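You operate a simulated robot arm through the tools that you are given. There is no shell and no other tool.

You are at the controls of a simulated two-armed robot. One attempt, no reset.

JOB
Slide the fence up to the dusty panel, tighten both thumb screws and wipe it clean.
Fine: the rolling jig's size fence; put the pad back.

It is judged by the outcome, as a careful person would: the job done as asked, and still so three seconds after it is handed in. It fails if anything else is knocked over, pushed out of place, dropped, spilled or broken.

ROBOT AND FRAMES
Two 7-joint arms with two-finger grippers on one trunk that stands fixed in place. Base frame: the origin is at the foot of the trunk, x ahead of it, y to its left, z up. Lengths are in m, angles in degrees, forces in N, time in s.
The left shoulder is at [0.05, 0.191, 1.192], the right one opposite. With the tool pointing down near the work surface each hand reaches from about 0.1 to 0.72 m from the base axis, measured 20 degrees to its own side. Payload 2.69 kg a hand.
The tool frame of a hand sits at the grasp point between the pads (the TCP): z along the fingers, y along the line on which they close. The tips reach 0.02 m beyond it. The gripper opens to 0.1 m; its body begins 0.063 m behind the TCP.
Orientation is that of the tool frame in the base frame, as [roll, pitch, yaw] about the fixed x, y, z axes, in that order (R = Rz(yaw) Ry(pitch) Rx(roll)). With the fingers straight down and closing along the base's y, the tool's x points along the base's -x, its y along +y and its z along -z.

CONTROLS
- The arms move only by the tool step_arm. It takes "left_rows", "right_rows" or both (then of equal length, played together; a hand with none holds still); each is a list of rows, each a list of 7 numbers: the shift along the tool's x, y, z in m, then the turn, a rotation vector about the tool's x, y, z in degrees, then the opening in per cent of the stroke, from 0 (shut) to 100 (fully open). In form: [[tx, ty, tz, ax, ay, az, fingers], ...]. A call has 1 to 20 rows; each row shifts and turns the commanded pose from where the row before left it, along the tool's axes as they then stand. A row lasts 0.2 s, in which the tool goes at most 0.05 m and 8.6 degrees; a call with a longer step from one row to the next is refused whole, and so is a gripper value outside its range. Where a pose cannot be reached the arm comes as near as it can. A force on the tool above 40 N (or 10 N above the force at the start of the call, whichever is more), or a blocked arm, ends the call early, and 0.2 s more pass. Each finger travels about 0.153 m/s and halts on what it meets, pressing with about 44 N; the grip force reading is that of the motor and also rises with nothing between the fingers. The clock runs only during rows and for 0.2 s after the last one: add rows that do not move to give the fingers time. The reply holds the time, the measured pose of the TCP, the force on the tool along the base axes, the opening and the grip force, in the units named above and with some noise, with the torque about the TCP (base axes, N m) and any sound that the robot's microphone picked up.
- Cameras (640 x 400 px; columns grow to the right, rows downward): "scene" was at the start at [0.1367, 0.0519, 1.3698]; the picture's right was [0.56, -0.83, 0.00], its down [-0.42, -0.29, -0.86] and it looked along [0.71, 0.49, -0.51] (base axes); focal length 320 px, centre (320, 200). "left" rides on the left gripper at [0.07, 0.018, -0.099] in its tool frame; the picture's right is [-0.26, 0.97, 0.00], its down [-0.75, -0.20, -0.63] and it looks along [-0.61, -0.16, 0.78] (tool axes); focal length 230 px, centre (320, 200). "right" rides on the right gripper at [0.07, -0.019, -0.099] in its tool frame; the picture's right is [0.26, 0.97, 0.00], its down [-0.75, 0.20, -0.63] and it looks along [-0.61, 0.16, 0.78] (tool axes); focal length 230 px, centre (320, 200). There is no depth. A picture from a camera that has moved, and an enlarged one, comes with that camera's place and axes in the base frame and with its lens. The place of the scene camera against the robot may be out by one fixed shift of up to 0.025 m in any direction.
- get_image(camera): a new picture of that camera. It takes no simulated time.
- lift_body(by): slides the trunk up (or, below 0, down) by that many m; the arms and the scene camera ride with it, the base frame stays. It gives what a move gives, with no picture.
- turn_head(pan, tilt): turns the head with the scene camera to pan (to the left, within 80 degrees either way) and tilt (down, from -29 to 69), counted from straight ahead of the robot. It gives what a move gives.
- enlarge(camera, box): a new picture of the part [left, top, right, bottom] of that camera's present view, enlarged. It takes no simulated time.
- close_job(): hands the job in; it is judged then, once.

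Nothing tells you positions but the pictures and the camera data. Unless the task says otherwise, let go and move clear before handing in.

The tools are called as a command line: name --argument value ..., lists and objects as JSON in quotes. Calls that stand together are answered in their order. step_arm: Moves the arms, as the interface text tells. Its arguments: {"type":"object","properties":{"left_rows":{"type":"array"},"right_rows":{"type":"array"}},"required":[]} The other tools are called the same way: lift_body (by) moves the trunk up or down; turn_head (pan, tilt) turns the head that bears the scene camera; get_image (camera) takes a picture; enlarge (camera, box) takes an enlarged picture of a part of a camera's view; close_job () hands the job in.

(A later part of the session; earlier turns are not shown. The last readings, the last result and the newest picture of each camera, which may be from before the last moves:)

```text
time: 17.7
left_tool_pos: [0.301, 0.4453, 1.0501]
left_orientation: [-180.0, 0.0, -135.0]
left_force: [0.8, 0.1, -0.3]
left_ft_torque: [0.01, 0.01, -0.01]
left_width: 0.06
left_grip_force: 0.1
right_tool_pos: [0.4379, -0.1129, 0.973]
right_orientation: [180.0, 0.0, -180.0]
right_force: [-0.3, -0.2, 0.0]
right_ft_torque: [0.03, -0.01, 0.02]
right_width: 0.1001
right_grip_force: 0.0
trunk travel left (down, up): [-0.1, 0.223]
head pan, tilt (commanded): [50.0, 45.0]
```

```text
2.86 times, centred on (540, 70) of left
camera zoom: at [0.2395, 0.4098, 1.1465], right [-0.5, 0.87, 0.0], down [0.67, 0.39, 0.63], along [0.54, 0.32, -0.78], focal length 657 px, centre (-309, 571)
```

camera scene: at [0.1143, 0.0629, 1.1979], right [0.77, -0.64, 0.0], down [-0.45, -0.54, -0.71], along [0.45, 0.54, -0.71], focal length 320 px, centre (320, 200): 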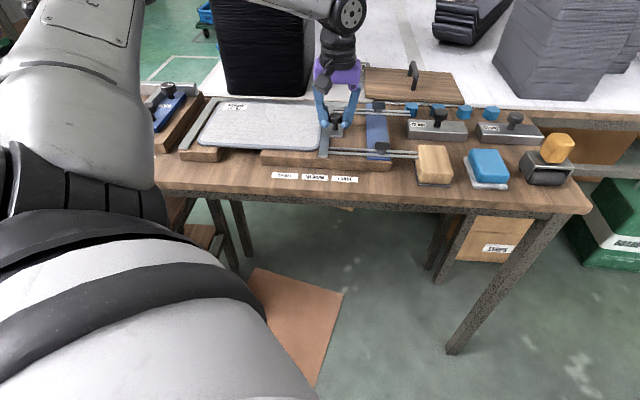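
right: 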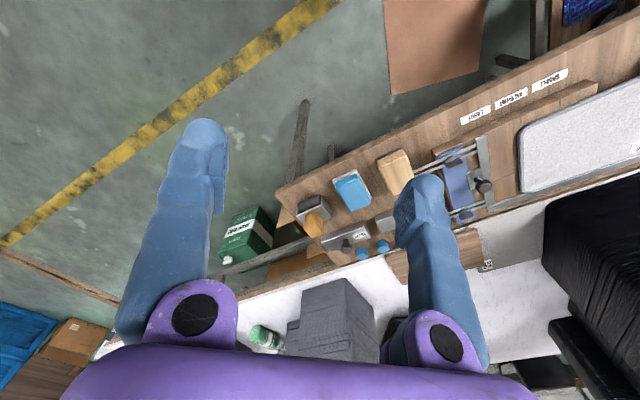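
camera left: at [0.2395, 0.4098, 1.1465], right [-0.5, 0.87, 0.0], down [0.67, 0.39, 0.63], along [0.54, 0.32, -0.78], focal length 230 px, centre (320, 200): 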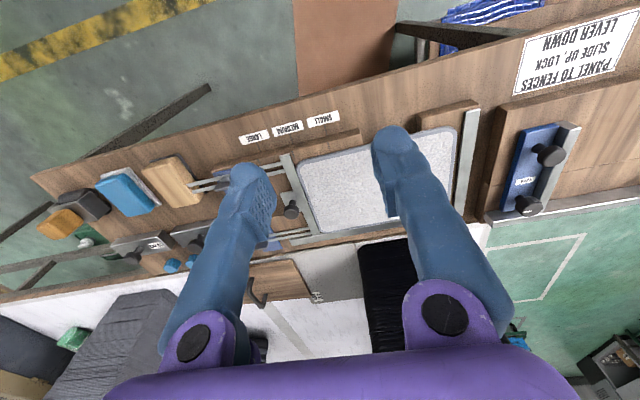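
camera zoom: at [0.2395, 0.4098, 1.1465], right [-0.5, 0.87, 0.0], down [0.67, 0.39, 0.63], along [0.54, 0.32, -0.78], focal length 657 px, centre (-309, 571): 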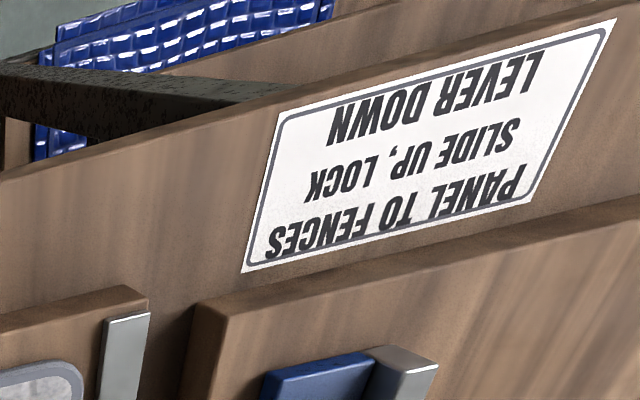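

The sign reads "PANEL TO FENCES / SLIDE UP, LOCK / LEVER DOWN". I'll zoom on the panel's left edge from this view.

enlarge --camera "left" --box '[400, 90, 500, 220]'

enlarge --camera "left" --box '[260, 110, 400, 240]'

enlarge --camera "scene" --box '[170, 90, 240, 170]'

```text
3.08 times, centred on (450, 155) of left
camera zoom: at [0.2395, 0.4098, 1.1465], right [-0.5, 0.87, 0.0], down [0.67, 0.39, 0.63], along [0.54, 0.32, -0.78], focal length 708 px, centre (-80, 338)
```

zoom: 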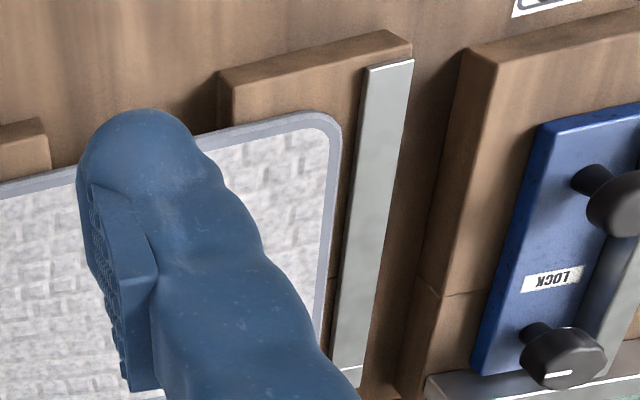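

```text
3.08 times, centred on (330, 175) of left
camera zoom: at [0.2395, 0.4098, 1.1465], right [-0.5, 0.87, 0.0], down [0.67, 0.39, 0.63], along [0.54, 0.32, -0.78], focal length 708 px, centre (289, 277)
```

zoom: 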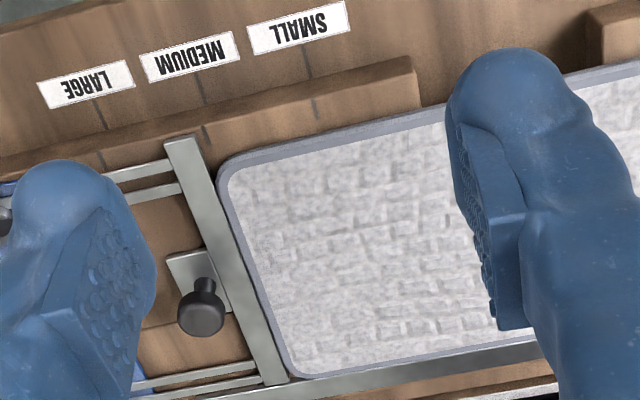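

```text
5.00 times, centred on (205, 130) of scene
camera zoom: at [0.1143, 0.0634, 1.1979], right [0.77, -0.64, 0.0], down [-0.45, -0.54, -0.71], along [0.45, 0.54, -0.71], focal length 1598 px, centre (895, 550)
```

zoom: 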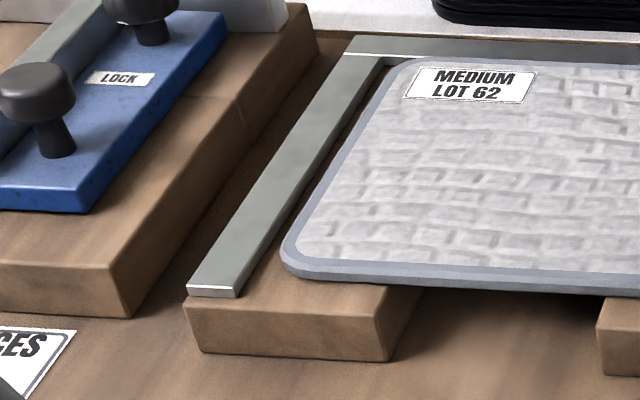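

A gap of about 5 mm remains between the panel and its left fixed fence, and the fence bar sits about 5 mm short of the MEDIUM mark. I'll regrip the knob and push gently until the panel seats, so it is properly trapped.

step_arm --left_rows '[[-0.0312, -0.01727, 0.0, 0, 0, 0, 60], [-0.0312, -0.01727, 0.0, 0, 0, 0, 60], [-0.0312, -0.01727, 0.016, 0, 0, 0, 40], [-0.0312, -0.01727, 0.016, 0, 0, 0, 40], [-0.0312, -0.01727, 0.016, 0, 0, 0, 40], [-0.0312, -0.01727, 0.016, 0, 0, 0, 40], [0, 0, 0.04, 0, 0, 0, 40], [0, 0, 0.04, 0, 0, 0, 40], [0, 0, 0.03, 0, 0, 0, 40]]'

get_image --camera "left"

```text
time: 19.7
left_tool_pos: [0.5099, 0.5047, 0.8756]
left_orientation: [-179.9, 0.0, -135.0]
left_force: [0.1, 0.3, 0.0]
left_ft_torque: [0.01, -0.01, 0.0]
left_width: 0.04
left_grip_force: 0.1
right_tool_pos: [0.4384, -0.1125, 0.9731]
right_orientation: [-180.0, 0.1, -180.0]
right_force: [-0.3, -0.6, -0.1]
right_ft_torque: [-0.02, -0.02, 0.0]
right_width: 0.1
right_grip_force: 0.1
trunk travel left (down, up): [-0.1, 0.223]
head pan, tilt (commanded): [50.0, 45.0]
```

```text
taken
camera left: at [0.4474, 0.4696, 0.9724], right [-0.5, 0.87, 0.0], down [0.67, 0.39, 0.63], along [0.55, 0.32, -0.78], focal length 230 px, centre (320, 200)
```

left: 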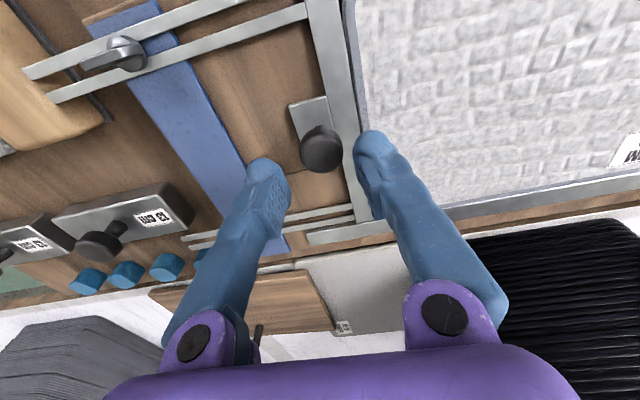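

I'm nearly above the knob again; a small correction, then descend and grip.

step_arm --left_rows '[[0.0035, 0.002, 0.0, 0, 0, 0, 40], [0, 0, 0.02, 0, 0, 0, 40], [0, 0, 0.0155, 0, 0, 0, 40], [0, 0, 0, 0, 0, 0, 25], [0, 0, 0, 0, 0, 0, 10], [0, 0, 0, 0, 0, 0, 10]]'

get_image --camera "left"

```text
time: 21.1
left_tool_pos: [0.5072, 0.5046, 0.8406]
left_orientation: [180.0, -0.1, -134.9]
left_force: [0.1, 0.1, -2.1]
left_ft_torque: [0.18, -0.19, -0.02]
left_width: 0.0215
left_grip_force: 44.7
right_tool_pos: [0.4373, -0.1133, 0.9725]
right_orientation: [180.0, 0.0, 179.9]
right_force: [-0.2, 1.1, 0.5]
right_ft_torque: [-0.02, 0.01, 0.0]
right_width: 0.1
right_grip_force: 0.1
trunk travel left (down, up): [-0.1, 0.223]
head pan, tilt (commanded): [50.0, 45.0]
```

```text
taken
camera left: at [0.4438, 0.4687, 0.9377], right [-0.5, 0.87, 0.0], down [0.67, 0.39, 0.63], along [0.54, 0.32, -0.78], focal length 230 px, centre (320, 200)
```

left: 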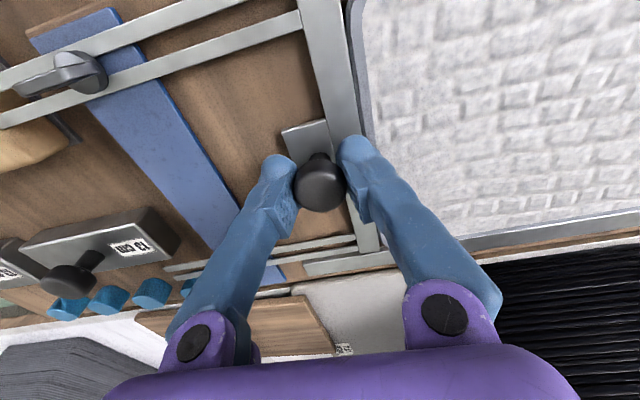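

The knob is regripped. I'll push on in 1 mm steps, watching for the force to rise when the panel seats on the left fixed fence.

step_arm --left_rows '[[0, 0.001, 0, 0, 0, 0, 10], [0, 0.001, 0, 0, 0, 0, 10], [0, 0.001, 0, 0, 0, 0, 10]]'

enlarge --camera "scene" --box '[170, 90, 240, 170]'

enlarge --camera "scene" --box '[300, 110, 350, 170]'

```text
time: 21.9
left_tool_pos: [0.5049, 0.506, 0.8411]
left_orientation: [-179.9, 0.1, -134.9]
left_force: [7.3, 5.4, 2.0]
left_ft_torque: [-0.36, 0.2, 0.0]
left_width: 0.0218
left_grip_force: 45.0
right_tool_pos: [0.4384, -0.1123, 0.9735]
right_orientation: [179.9, 0.0, -180.0]
right_force: [0.2, 0.7, -0.5]
right_ft_torque: [0.02, -0.03, 0.04]
right_width: 0.0999
right_grip_force: 0.1
trunk travel left (down, up): [-0.1, 0.223]
head pan, tilt (commanded): [50.0, 45.0]
```

```text
5.00 times, centred on (205, 130) of scene
camera zoom: at [0.115, 0.0636, 1.1978], right [0.77, -0.64, 0.0], down [-0.45, -0.54, -0.71], along [0.45, 0.54, -0.71], focal length 1598 px, centre (895, 550)
```

zoom: 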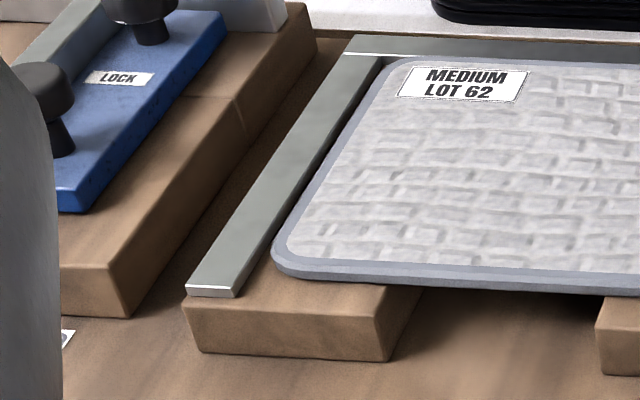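

```text
6.67 times, centred on (325, 140) of scene
camera zoom: at [0.115, 0.0636, 1.1978], right [0.77, -0.64, 0.0], down [-0.45, -0.54, -0.71], along [0.45, 0.54, -0.71], focal length 2131 px, centre (287, 600)
```

zoom: 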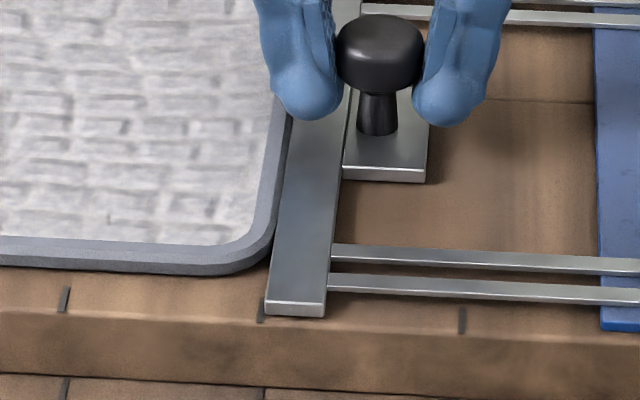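

The panel is within about 1–2 mm of its left fence and the bar is at the MEDIUM mark. A couple more 0.7 mm steps to confirm seating.

step_arm --left_rows '[[-0.0008, 0.0007, 0, 0, 0, 0, 10], [0, 0.0007, 0, 0, 0, 0, 10]]'

enlarge --camera "scene" --box '[170, 90, 240, 170]'

enlarge --camera "scene" --box '[300, 110, 350, 170]'

enlarge --camera "left" --box '[280, 0, 460, 120]'

```text
time: 22.5
left_tool_pos: [0.5025, 0.5059, 0.8409]
left_orientation: [-180.0, 0.0, -135.0]
left_force: [4.5, 4.0, -2.0]
left_ft_torque: [0.35, -0.42, -0.02]
left_width: 0.0214
left_grip_force: 45.4
right_tool_pos: [0.4384, -0.1118, 0.9736]
right_orientation: [180.0, 0.0, -180.0]
right_force: [-0.8, 0.3, 0.2]
right_ft_torque: [0.0, 0.02, 0.0]
right_width: 0.1004
right_grip_force: 0.0
trunk travel left (down, up): [-0.1, 0.223]
head pan, tilt (commanded): [50.0, 45.0]
```

```text
5.00 times, centred on (205, 130) of scene
camera zoom: at [0.115, 0.0636, 1.1978], right [0.77, -0.64, 0.0], down [-0.45, -0.54, -0.71], along [0.45, 0.54, -0.71], focal length 1598 px, centre (895, 550)
```

zoom: 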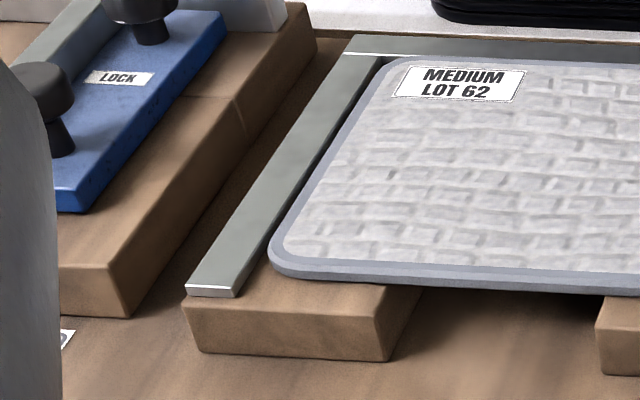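

```text
6.67 times, centred on (325, 140) of scene
camera zoom: at [0.115, 0.0636, 1.1978], right [0.77, -0.64, 0.0], down [-0.45, -0.54, -0.71], along [0.45, 0.54, -0.71], focal length 2131 px, centre (287, 600)
```

zoom: 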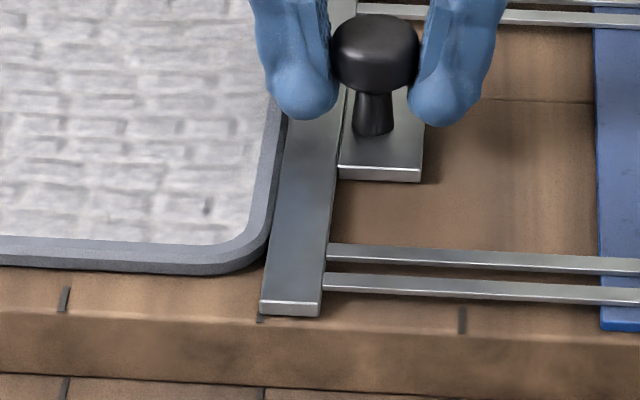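

```text
3.33 times, centred on (370, 60) of left
camera zoom: at [0.4406, 0.4719, 0.9376], right [-0.5, 0.87, 0.0], down [0.67, 0.39, 0.63], along [0.54, 0.32, -0.78], focal length 767 px, centre (153, 667)
```

zoom: 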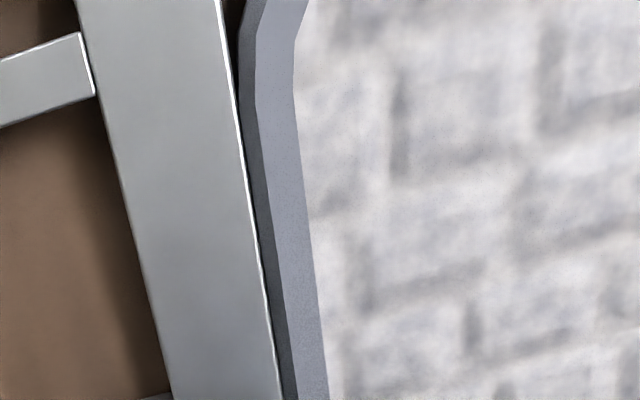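

No seating force yet; the panel still moves freely with the fence. I'll continue in small steps.

step_arm --left_rows '[[0, 0.0008, 0, 0, 0, 0, 10], [0, 0.0008, 0, 0, 0, 0, 10]]'

enlarge --camera "scene" --box '[170, 90, 240, 170]'

enlarge --camera "scene" --box '[300, 110, 350, 170]'

```text
time: 23.1
left_tool_pos: [0.5018, 0.5093, 0.8407]
left_orientation: [-180.0, -0.1, -134.9]
left_force: [6.1, 3.9, -4.1]
left_ft_torque: [0.07, -0.24, 0.02]
left_width: 0.0217
left_grip_force: 44.5
right_tool_pos: [0.4383, -0.1122, 0.9734]
right_orientation: [-179.9, 0.0, -179.9]
right_force: [-1.1, 0.3, 0.8]
right_ft_torque: [0.01, 0.01, 0.01]
right_width: 0.1
right_grip_force: 0.1
trunk travel left (down, up): [-0.1, 0.223]
head pan, tilt (commanded): [50.0, 45.0]
```

```text
5.00 times, centred on (205, 130) of scene
camera zoom: at [0.1152, 0.0638, 1.1977], right [0.77, -0.64, 0.0], down [-0.46, -0.54, -0.71], along [0.45, 0.54, -0.71], focal length 1598 px, centre (895, 550)
```

zoom: 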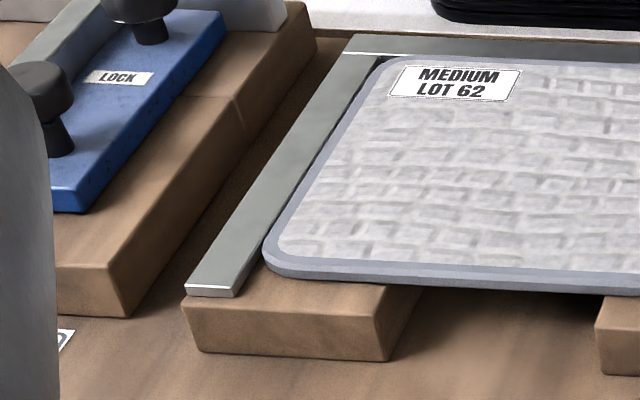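

```text
6.67 times, centred on (325, 140) of scene
camera zoom: at [0.1152, 0.0638, 1.1977], right [0.77, -0.64, 0.0], down [-0.46, -0.54, -0.71], along [0.45, 0.54, -0.71], focal length 2131 px, centre (287, 600)
```

zoom: 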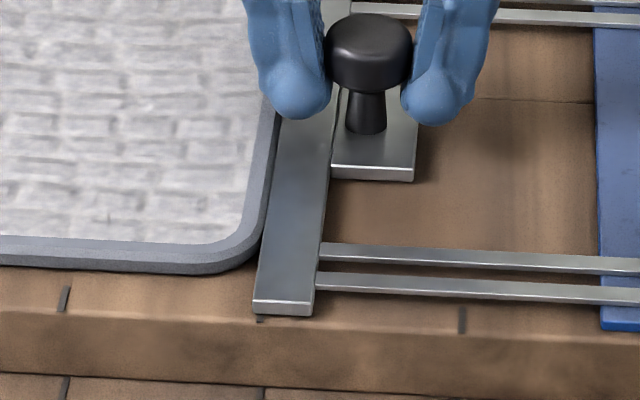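

Visually the panel's left edge now meets the left fence. One more careful pair of steps to confirm by force.

step_arm --left_rows '[[-0.0003, 0.0007, 0, 0, 0, 0, 10], [0, 0.0007, 0, 0, 0, 0, 10]]'

enlarge --camera "scene" --box '[170, 90, 240, 170]'

enlarge --camera "scene" --box '[300, 110, 350, 170]'

```text
time: 23.7
left_tool_pos: [0.5007, 0.5094, 0.8404]
left_orientation: [-180.0, -0.2, -135.0]
left_force: [1.7, 1.2, -6.1]
left_ft_torque: [0.11, -0.09, 0.01]
left_width: 0.0216
left_grip_force: 44.4
right_tool_pos: [0.438, -0.1126, 0.9736]
right_orientation: [180.0, 0.0, -180.0]
right_force: [0.0, -0.2, 0.3]
right_ft_torque: [0.01, 0.03, 0.01]
right_width: 0.1
right_grip_force: 0.0
trunk travel left (down, up): [-0.1, 0.223]
head pan, tilt (commanded): [50.0, 45.0]
```

```text
5.00 times, centred on (205, 130) of scene
camera zoom: at [0.115, 0.0637, 1.1978], right [0.77, -0.64, 0.0], down [-0.45, -0.54, -0.71], along [0.45, 0.54, -0.71], focal length 1598 px, centre (895, 550)
```

zoom: 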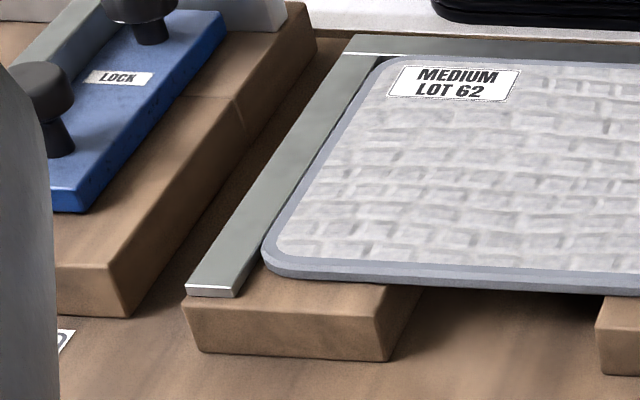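

```text
6.67 times, centred on (325, 140) of scene
camera zoom: at [0.115, 0.0637, 1.1978], right [0.77, -0.64, 0.0], down [-0.45, -0.54, -0.71], along [0.45, 0.54, -0.71], focal length 2131 px, centre (287, 600)
```

zoom: 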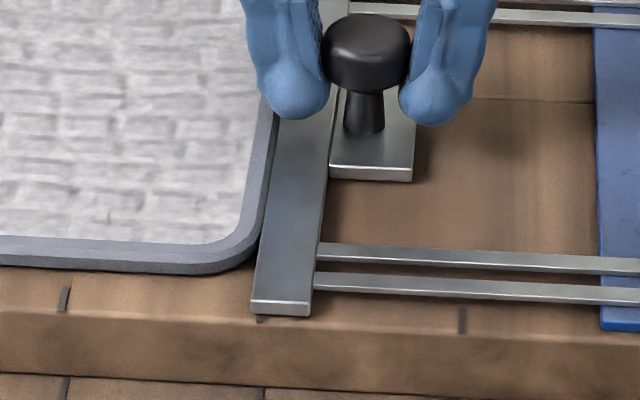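

I'll do one more small push to see whether motion stops and force builds.

step_arm --left_rows '[[0, 0.001, 0.0003, 0, 0, 0, 10], [0, 0.001, 0, 0, 0, 0, 10]]'

enlarge --camera "scene" --box '[170, 90, 240, 170]'

enlarge --camera "scene" --box '[300, 110, 350, 170]'

```text
time: 24.3
left_tool_pos: [0.5002, 0.5108, 0.8399]
left_orientation: [-179.9, -0.1, -134.9]
left_force: [7.6, -7.6, -5.9]
left_ft_torque: [-0.43, 0.34, 0.13]
left_width: 0.0218
left_grip_force: 45.5
right_tool_pos: [0.4371, -0.1117, 0.9733]
right_orientation: [-180.0, -0.1, -180.0]
right_force: [0.0, -0.1, 0.5]
right_ft_torque: [-0.01, 0.0, 0.04]
right_width: 0.1002
right_grip_force: 0.1
trunk travel left (down, up): [-0.1, 0.223]
head pan, tilt (commanded): [50.0, 45.0]
```

```text
5.00 times, centred on (205, 130) of scene
camera zoom: at [0.1155, 0.0631, 1.1977], right [0.77, -0.64, 0.0], down [-0.46, -0.54, -0.71], along [0.45, 0.54, -0.71], focal length 1598 px, centre (895, 550)
```

zoom: 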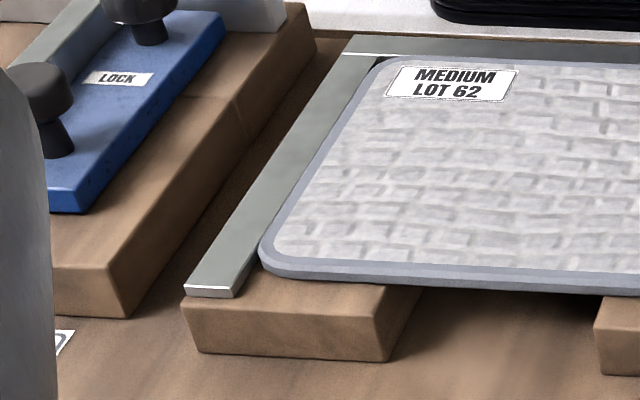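

```text
6.67 times, centred on (325, 140) of scene
camera zoom: at [0.1155, 0.0631, 1.1977], right [0.77, -0.64, 0.0], down [-0.46, -0.54, -0.71], along [0.45, 0.54, -0.71], focal length 2131 px, centre (287, 600)
```

zoom: 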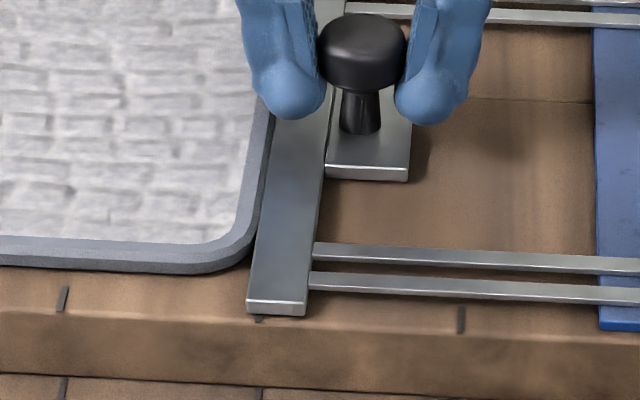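

The force along the slide direction rose to about 11 N, so the panel is seated with the fence snug and the bar at the MEDIUM mark. I'll release the knob and rise, then look at the thumb screws.

step_arm --left_rows '[[0, 0, 0, 0, 0, 0, 34], [0, 0, 0, 0, 0, 0, 34], [0, 0, -0.02, 0, 0, 0, 34], [0, 0, -0.04, 0, 0, 0, 34], [0.02, -0.03, -0.03, 0, 0, 0, 60], [0.02, -0.035, -0.01, 0, 0, 0, 60]]'

get_image --camera "left"

enlarge --camera "left" --box '[240, 40, 420, 200]'

enlarge --camera "scene" --box '[310, 85, 430, 175]'

```text
time: 25.7
left_tool_pos: [0.5178, 0.4366, 0.9405]
left_orientation: [179.9, 0.0, -134.8]
left_force: [-0.3, -0.1, 0.0]
left_ft_torque: [0.05, 0.01, 0.03]
left_width: 0.0599
left_grip_force: 0.1
right_tool_pos: [0.4368, -0.1131, 0.9732]
right_orientation: [179.9, 0.0, 180.0]
right_force: [0.5, 0.4, 0.0]
right_ft_torque: [0.0, -0.01, 0.0]
right_width: 0.0999
right_grip_force: 0.0
trunk travel left (down, up): [-0.1, 0.223]
head pan, tilt (commanded): [50.0, 45.0]
```

```text
taken
camera left: at [0.4552, 0.4005, 1.0391], right [-0.5, 0.86, 0.0], down [0.67, 0.39, 0.63], along [0.54, 0.32, -0.78], focal length 230 px, centre (320, 200)
```

left: 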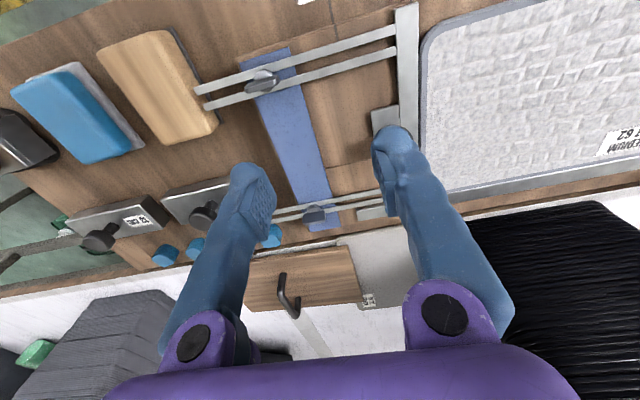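

```text
2.50 times, centred on (330, 120) of left
camera zoom: at [0.4552, 0.4005, 1.0391], right [-0.5, 0.86, 0.0], down [0.67, 0.39, 0.63], along [0.54, 0.32, -0.78], focal length 575 px, centre (295, 400)
```

zoom: 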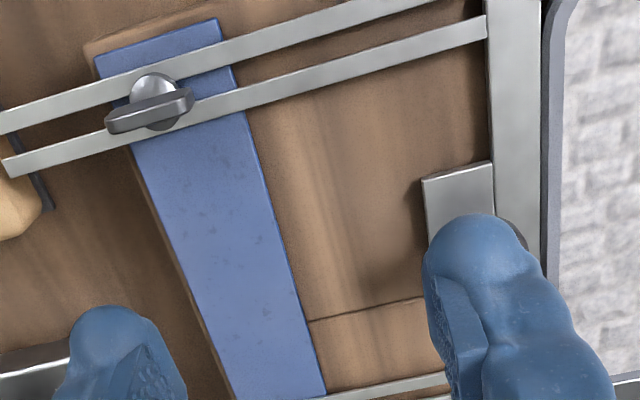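

```text
4.44 times, centred on (370, 130) of scene
camera zoom: at [0.1145, 0.0629, 1.1979], right [0.77, -0.64, 0.0], down [-0.45, -0.54, -0.71], along [0.45, 0.54, -0.71], focal length 1421 px, centre (98, 511)
```

zoom: 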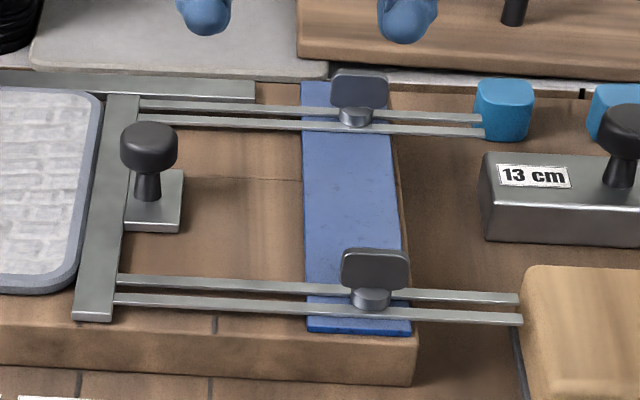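

Next are the thumb screws; their wings stand along the fence arms, with the front one near r≈0.095, b≈0.636. I'll turn the hand 90° so the fingers close across the wing, with room to turn clockwise.

step_arm --left_rows '[[0, 0, 0, 0, 0, -8.5, 60], [0, 0, 0, 0, 0, -8.5, 60], [0, 0, 0, 0, 0, -8.5, 60], [0, 0, 0, 0, 0, -8.5, 60], [0, 0, 0, 0, 0, -8.5, 60], [0, 0, 0, 0, 0, -8.5, 60], [0, 0, 0, 0, 0, -8.5, 60], [0, 0, 0, 0, 0, -8.5, 60], [0, 0, 0, 0, 0, -8.5, 60], [0, 0, 0, 0, 0, -8.5, 60], [0, 0, 0, 0, 0, -5, 60]]'

get_image --camera "left"

```text
time: 28.1
left_tool_pos: [0.5171, 0.4377, 0.9411]
left_orientation: [180.0, 0.0, -44.9]
left_force: [-0.5, 1.0, 0.0]
left_ft_torque: [0.01, -0.04, -0.01]
left_width: 0.0598
left_grip_force: 0.1
right_tool_pos: [0.4371, -0.1126, 0.9735]
right_orientation: [-179.9, 0.0, -180.0]
right_force: [0.2, -0.1, 0.5]
right_ft_torque: [0.01, 0.0, 0.02]
right_width: 0.1
right_grip_force: 0.0
trunk travel left (down, up): [-0.1, 0.223]
head pan, tilt (commanded): [50.0, 45.0]
```

```text
taken
camera left: at [0.5538, 0.3749, 1.0378], right [-0.86, -0.5, 0.0], down [-0.39, 0.67, 0.63], along [-0.32, 0.54, -0.78], focal length 230 px, centre (320, 200)
```

left: 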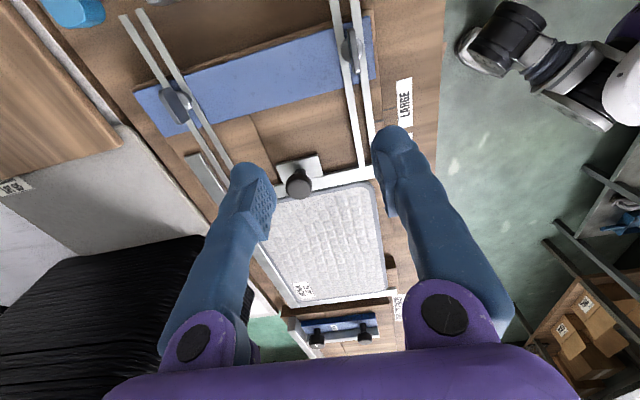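

Both wings are seen: front at r≈0.10, b≈0.638; rear at r≈0.10, b≈0.784. The rotation is reachable, so I'll move over the front wing and lower to about 6 cm above it.

step_arm --left_rows '[[0.02, 0.019, 0.01, 0, 0, 0, 60], [0.021, 0.0185, 0.015, 0, 0, 0, 60], [0, 0, 0.015, 0, 0, 0, 60], [0, 0, 0, 0, 0, 0, 60]]'

get_image --camera "left"

enlarge --camera "left" --box '[260, 70, 400, 200]'

enlarge --camera "scene" --box '[320, 85, 440, 175]'

```text
time: 29.1
left_tool_pos: [0.5188, 0.3813, 0.8995]
left_orientation: [180.0, 0.0, -45.0]
left_force: [0.0, 0.3, -1.3]
left_ft_torque: [0.0, 0.02, 0.0]
left_width: 0.0599
left_grip_force: 0.1
right_tool_pos: [0.4372, -0.1126, 0.9739]
right_orientation: [-180.0, 0.0, 180.0]
right_force: [0.2, 0.8, -0.4]
right_ft_torque: [-0.01, -0.01, 0.03]
right_width: 0.1001
right_grip_force: 0.2
trunk travel left (down, up): [-0.1, 0.223]
head pan, tilt (commanded): [50.0, 45.0]
```

```text
taken
camera left: at [0.5561, 0.3197, 0.9969], right [-0.87, -0.5, 0.0], down [-0.39, 0.67, 0.63], along [-0.32, 0.54, -0.78], focal length 230 px, centre (320, 200)
```

left: 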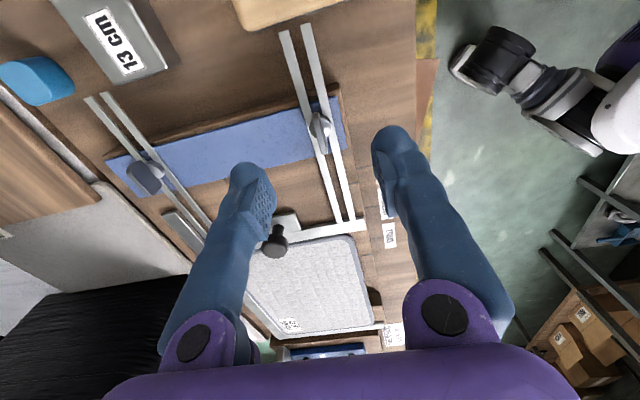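

```text
3.08 times, centred on (330, 135) of left
camera zoom: at [0.5561, 0.3197, 0.9969], right [-0.87, -0.5, 0.0], down [-0.39, 0.67, 0.63], along [-0.32, 0.54, -0.78], focal length 708 px, centre (289, 400)
```

zoom: 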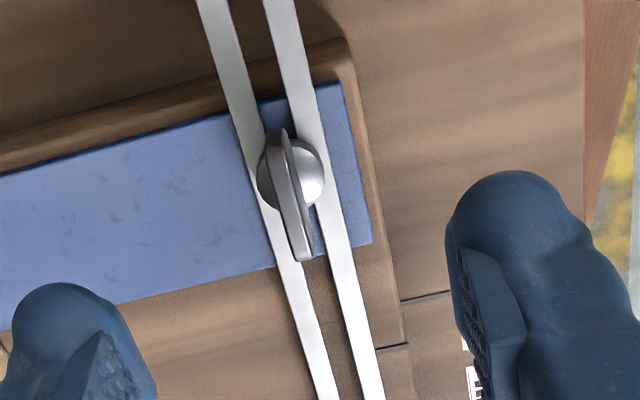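

```text
4.44 times, centred on (380, 130) of scene
camera zoom: at [0.1144, 0.0632, 1.1979], right [0.77, -0.64, 0.0], down [-0.45, -0.54, -0.71], along [0.45, 0.54, -0.71], focal length 1421 px, centre (53, 511)
```

zoom: 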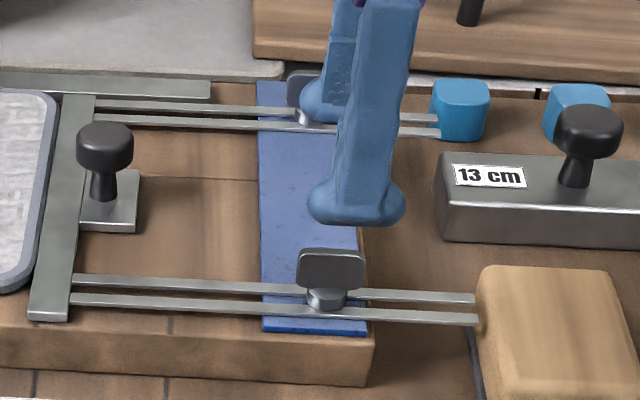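

The wing's top is about z 0.827 and its axis at r≈0.098, b≈0.637, right under the hand. I'll lower the open fingers around it in slow steps.

step_arm --left_rows '[[0, 0, 0.03, 0, 0, 0, 50], [0, 0, 0.02, 0, 0, 0, 50], [0, 0, 0.012, 0, 0, 0, 50], [0, 0, 0, 0, 0, 0, 50]]'

get_image --camera "left"

enlarge --camera "scene" --box '[340, 100, 430, 175]'

```text
time: 30.1
left_tool_pos: [0.5205, 0.3817, 0.8379]
left_orientation: [-180.0, 0.0, -45.1]
left_force: [0.8, 0.5, -0.4]
left_ft_torque: [0.03, -0.02, 0.01]
left_width: 0.05
left_grip_force: 0.1
right_tool_pos: [0.4372, -0.112, 0.9741]
right_orientation: [180.0, 0.0, -180.0]
right_force: [0.6, -0.3, -0.6]
right_ft_torque: [-0.02, 0.0, 0.02]
right_width: 0.1001
right_grip_force: 0.2
trunk travel left (down, up): [-0.1, 0.223]
head pan, tilt (commanded): [50.0, 45.0]
```

```text
taken
camera left: at [0.5561, 0.3192, 0.9357], right [-0.87, -0.5, 0.0], down [-0.39, 0.67, 0.63], along [-0.32, 0.54, -0.78], focal length 230 px, centre (320, 200)
```

left: 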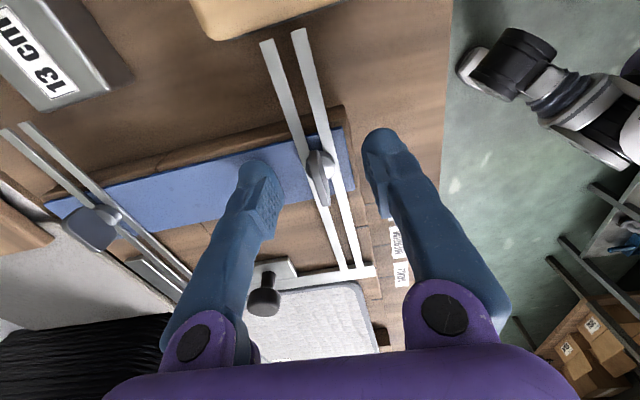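

```text
5.33 times, centred on (385, 138) of scene
camera zoom: at [0.1145, 0.0632, 1.1979], right [0.77, -0.64, 0.0], down [-0.45, -0.54, -0.71], along [0.45, 0.54, -0.71], focal length 1705 px, centre (-27, 533)
```

zoom: 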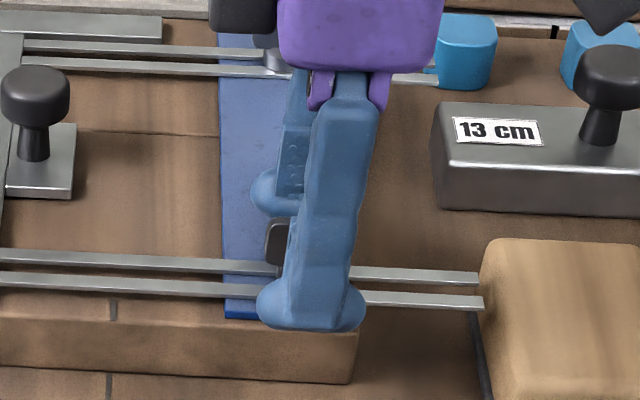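

The fingers straddle the front wing. Let me zoom to confirm the wing's centring and height before closing.

enlarge --camera "left" --box '[240, 100, 420, 230]'

```text
3.08 times, centred on (330, 165) of left
camera zoom: at [0.5561, 0.3192, 0.9357], right [-0.87, -0.5, 0.0], down [-0.39, 0.67, 0.63], along [-0.32, 0.54, -0.78], focal length 708 px, centre (289, 308)
```

zoom: 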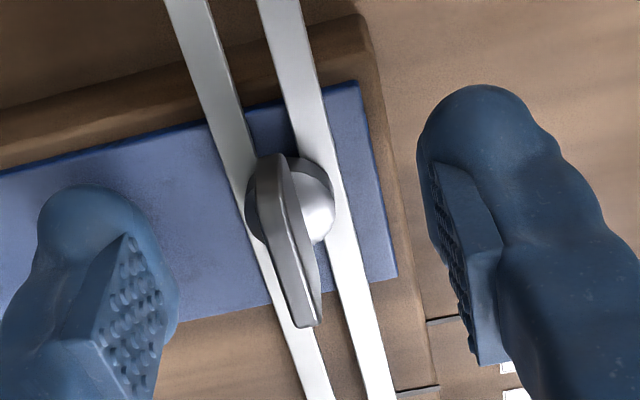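

The wing stands from about z 0.812 to 0.835 and is centred between the fingers. I'll lower 2 mm and close on it.

step_arm --left_rows '[[0, 0.001, 0.002, 0, 0, 0, 50], [0, 0, 0, 0, 0, 0, 25], [0, 0, 0, 0, 0, 0, 0], [0, 0, 0, 0, 0, 0, 0], [0, 0, 0, 0, 0, 0, 0]]'

enlarge --camera "left" --box '[240, 100, 420, 230]'

enlarge --camera "scene" --box '[340, 100, 430, 175]'

```text
time: 31.3
left_tool_pos: [0.5203, 0.3804, 0.8362]
left_orientation: [-179.8, -0.1, -45.0]
left_force: [6.8, 6.3, 1.2]
left_ft_torque: [0.05, -0.08, -0.02]
left_width: 0.006
left_grip_force: 33.2
right_tool_pos: [0.4369, -0.112, 0.9735]
right_orientation: [-180.0, 0.0, -180.0]
right_force: [-0.3, 0.6, -0.5]
right_ft_torque: [0.0, 0.02, -0.02]
right_width: 0.1
right_grip_force: 0.1
trunk travel left (down, up): [-0.1, 0.223]
head pan, tilt (commanded): [50.0, 45.0]
```

```text
3.08 times, centred on (330, 165) of left
camera zoom: at [0.556, 0.319, 0.9336], right [-0.86, -0.5, 0.0], down [-0.39, 0.67, 0.63], along [-0.31, 0.54, -0.78], focal length 708 px, centre (289, 308)
```

zoom: 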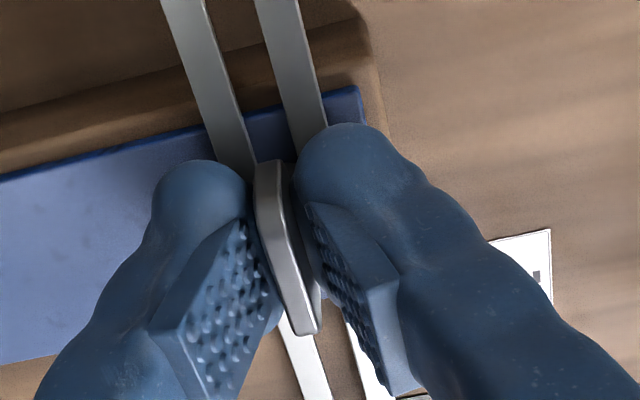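

```text
5.33 times, centred on (385, 138) of scene
camera zoom: at [0.1149, 0.0636, 1.1978], right [0.77, -0.64, 0.0], down [-0.45, -0.54, -0.71], along [0.45, 0.54, -0.71], focal length 1705 px, centre (-27, 533)
```

zoom: 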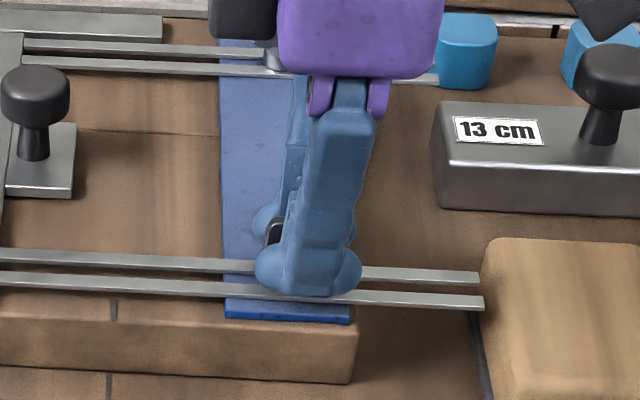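

The wing is gripped (6 mm thick). I'll turn clockwise (seen from above) by 30° first and watch the torque.

step_arm --left_rows '[[0, -0.0006, 0, 0, 0, 6, 0], [0, 0, 0, 0, 0, 8, 0], [0, 0, 0, 0, 0, 8, 0], [0, 0, 0, 0, 0, 8, 0]]'

enlarge --camera "left" --box '[240, 100, 420, 230]'

enlarge --camera "scene" --box '[340, 100, 430, 175]'

```text
time: 32.3
left_tool_pos: [0.5191, 0.3811, 0.8361]
left_orientation: [180.0, 0.0, -75.1]
left_force: [10.8, 3.1, -2.3]
left_ft_torque: [-0.17, -0.16, 0.02]
left_width: 0.006
left_grip_force: 33.4
right_tool_pos: [0.4391, -0.1121, 0.9732]
right_orientation: [180.0, -0.1, 180.0]
right_force: [-0.4, -0.3, -0.2]
right_ft_torque: [-0.03, -0.03, -0.01]
right_width: 0.1003
right_grip_force: 0.0
trunk travel left (down, up): [-0.1, 0.223]
head pan, tilt (commanded): [50.0, 45.0]
```

```text
3.08 times, centred on (330, 165) of left
camera zoom: at [0.5198, 0.3093, 0.9336], right [-1.0, 0.0, 0.0], down [0.0, 0.78, 0.63], along [0.0, 0.63, -0.78], focal length 708 px, centre (289, 308)
```

zoom: 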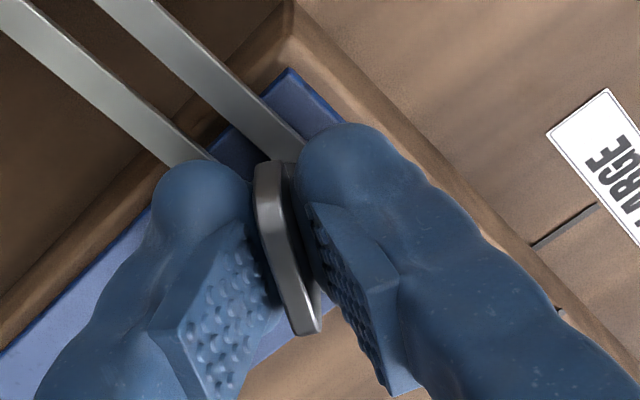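

```text
5.33 times, centred on (385, 138) of scene
camera zoom: at [0.1155, 0.0636, 1.1977], right [0.77, -0.64, 0.0], down [-0.46, -0.54, -0.71], along [0.45, 0.54, -0.71], focal length 1705 px, centre (-27, 533)
```

zoom: 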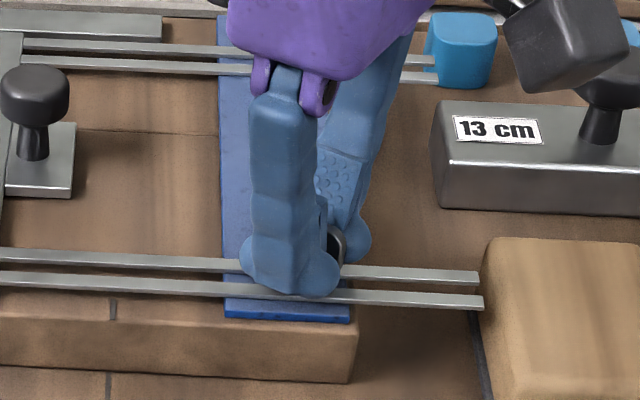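

The wing turns with the hand with little torque so far. I'll continue clockwise another ~48° while relieving a small side load.

step_arm --left_rows '[[0, -0.001, 0, 0, 0, 6, 0], [0, 0, 0, 0, 0, 8, 0], [0, 0, 0, 0, 0, 8, 0], [0, 0, 0, 0, 0, 8, 0]]'

enlarge --camera "left" --box '[240, 100, 420, 230]'

```text
time: 33.3
left_tool_pos: [0.5194, 0.382, 0.8345]
left_orientation: [179.9, 0.0, -105.2]
left_force: [-0.2, -1.5, -3.3]
left_ft_torque: [0.34, -0.12, 0.01]
left_width: 0.0061
left_grip_force: 33.2
right_tool_pos: [0.4375, -0.1107, 0.9725]
right_orientation: [179.9, 0.0, -180.0]
right_force: [0.2, 1.1, 0.1]
right_ft_torque: [-0.02, 0.01, -0.03]
right_width: 0.1001
right_grip_force: 0.1
trunk travel left (down, up): [-0.1, 0.223]
head pan, tilt (commanded): [50.0, 45.0]
```

```text
3.08 times, centred on (330, 165) of left
camera zoom: at [0.4838, 0.319, 0.9336], right [-0.87, 0.5, 0.0], down [0.39, 0.67, 0.63], along [0.31, 0.55, -0.78], focal length 708 px, centre (289, 308)
```

zoom: 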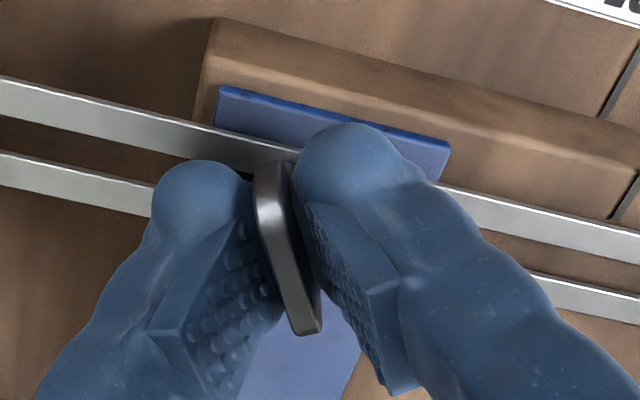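

60° turned with no resistance yet. I'll keep turning clockwise.

step_arm --left_rows '[[0, 0, 0, 0, 0, 7, 0], [0, 0, 0, 0, 0, 7, 0], [0, 0, 0, 0, 0, 7, 0], [0, 0, 0, 0, 0, 7, 0]]'

```text
time: 34.3
left_tool_pos: [0.5196, 0.3803, 0.8366]
left_orientation: [179.9, 0.1, -133.1]
left_force: [-5.2, -1.0, -1.6]
left_ft_torque: [-0.25, 0.28, 0.02]
left_width: 0.0059
left_grip_force: 33.5
right_tool_pos: [0.437, -0.1125, 0.9739]
right_orientation: [180.0, 0.0, 180.0]
right_force: [-0.4, -0.3, 0.2]
right_ft_torque: [-0.02, 0.01, 0.01]
right_width: 0.0998
right_grip_force: 0.1
trunk travel left (down, up): [-0.1, 0.223]
head pan, tilt (commanded): [50.0, 45.0]
```

step_arm --left_rows '[[0, 0, 0, 0, 0, 7, 0], [0, 0, 0, 0, 0, 7, 0], [0, 0, 0, 0, 0, 7, 0], [0, 0, 0, 0, 0, 7, 0]]'

enlarge --camera "left" --box '[240, 100, 420, 230]'

get_image --camera "scene"

```text
time: 35.3
left_tool_pos: [0.5209, 0.382, 0.8375]
left_orientation: [-180.0, 0.1, -160.9]
left_force: [-4.4, 2.3, 1.2]
left_ft_torque: [-0.03, 0.06, 1.48]
left_width: 0.0126
left_grip_force: 39.6
right_tool_pos: [0.4375, -0.1119, 0.9741]
right_orientation: [180.0, 0.0, -180.0]
right_force: [0.9, 0.1, 0.2]
right_ft_torque: [0.01, 0.02, -0.01]
right_width: 0.1004
right_grip_force: 0.0
trunk travel left (down, up): [-0.1, 0.223]
head pan, tilt (commanded): [50.0, 45.0]
```

```text
3.08 times, centred on (330, 165) of left
camera zoom: at [0.4485, 0.3771, 0.9348], right [-0.07, 1.0, 0.0], down [0.77, 0.06, 0.63], along [0.63, 0.05, -0.78], focal length 708 px, centre (289, 308)
```

zoom: 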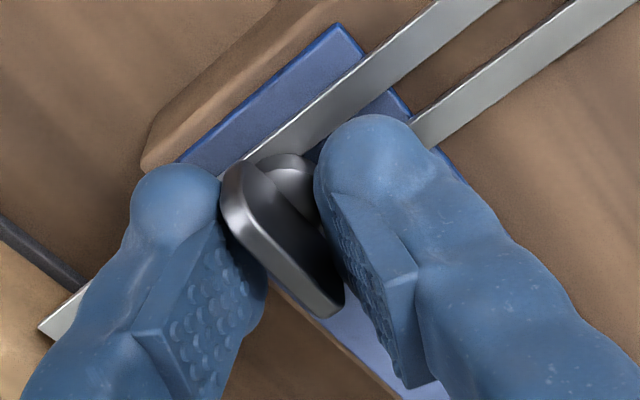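

```text
taken
camera scene: at [0.114, 0.0633, 1.198], right [0.77, -0.64, 0.0], down [-0.45, -0.54, -0.71], along [0.45, 0.54, -0.71], focal length 320 px, centre (320, 200)
```

scene: 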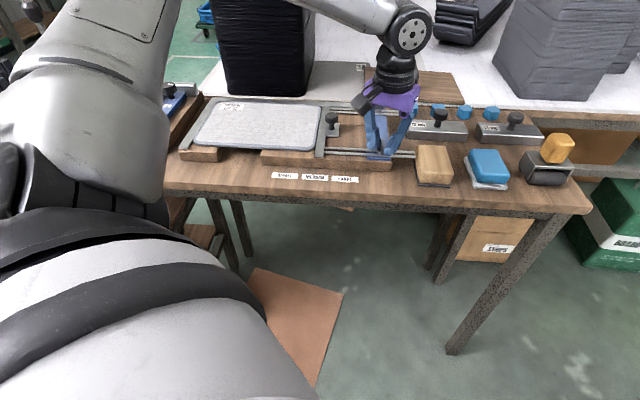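

The torque rose to 1.5 N·m and the fingers began to spread, so the wing hit its stop after about 90°: the front screw is tight. I'll open, lift clear and check.

step_arm --left_rows '[[0, 0, 0, 0, 0, 0, 30], [0, 0, 0, 0, 0, 0, 50], [0, 0, -0.02, 0, 0, 0, 50], [0, 0, -0.04, 0, 0, 0, 50], [0, 0, -0.03, 0, 0, 0, 50]]'

get_image --camera "left"

enlarge --camera "scene" --box '[310, 85, 430, 175]'

```text
time: 36.5
left_tool_pos: [0.5197, 0.38, 0.9265]
left_orientation: [180.0, 0.0, -161.0]
left_force: [0.4, -0.2, 0.6]
left_ft_torque: [-0.02, -0.01, -0.02]
left_width: 0.0498
left_grip_force: 0.1
right_tool_pos: [0.438, -0.1125, 0.9737]
right_orientation: [-180.0, 0.1, -179.9]
right_force: [0.3, -0.8, 0.2]
right_ft_torque: [-0.01, -0.04, 0.01]
right_width: 0.1002
right_grip_force: 0.0
trunk travel left (down, up): [-0.1, 0.223]
head pan, tilt (commanded): [50.0, 45.0]
```

```text
taken
camera left: at [0.4478, 0.3757, 1.0242], right [-0.07, 1.0, 0.0], down [0.77, 0.06, 0.63], along [0.63, 0.04, -0.78], focal length 230 px, centre (320, 200)
```

left: 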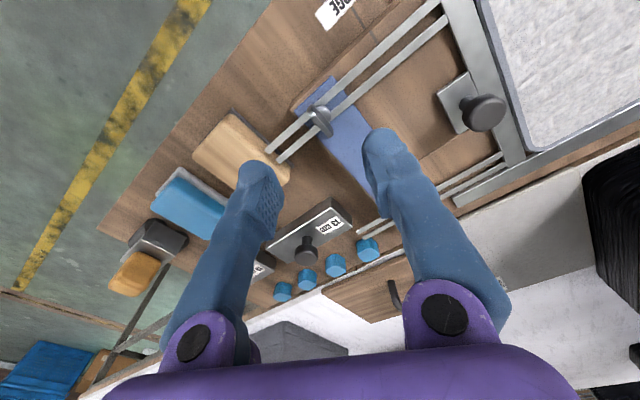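

```text
4.44 times, centred on (370, 130) of scene
camera zoom: at [0.1143, 0.063, 1.1979], right [0.77, -0.64, 0.0], down [-0.45, -0.54, -0.71], along [0.45, 0.54, -0.71], focal length 1421 px, centre (98, 511)
```

zoom: 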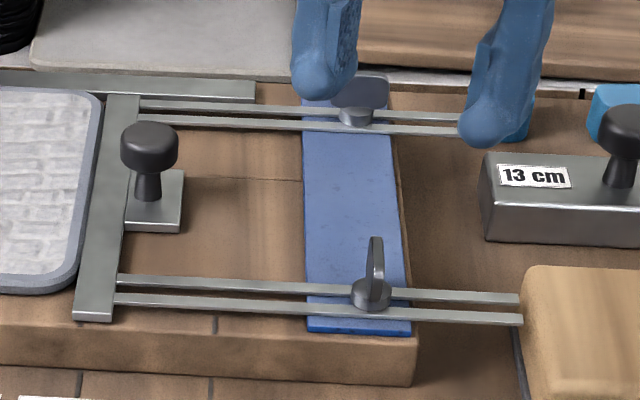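

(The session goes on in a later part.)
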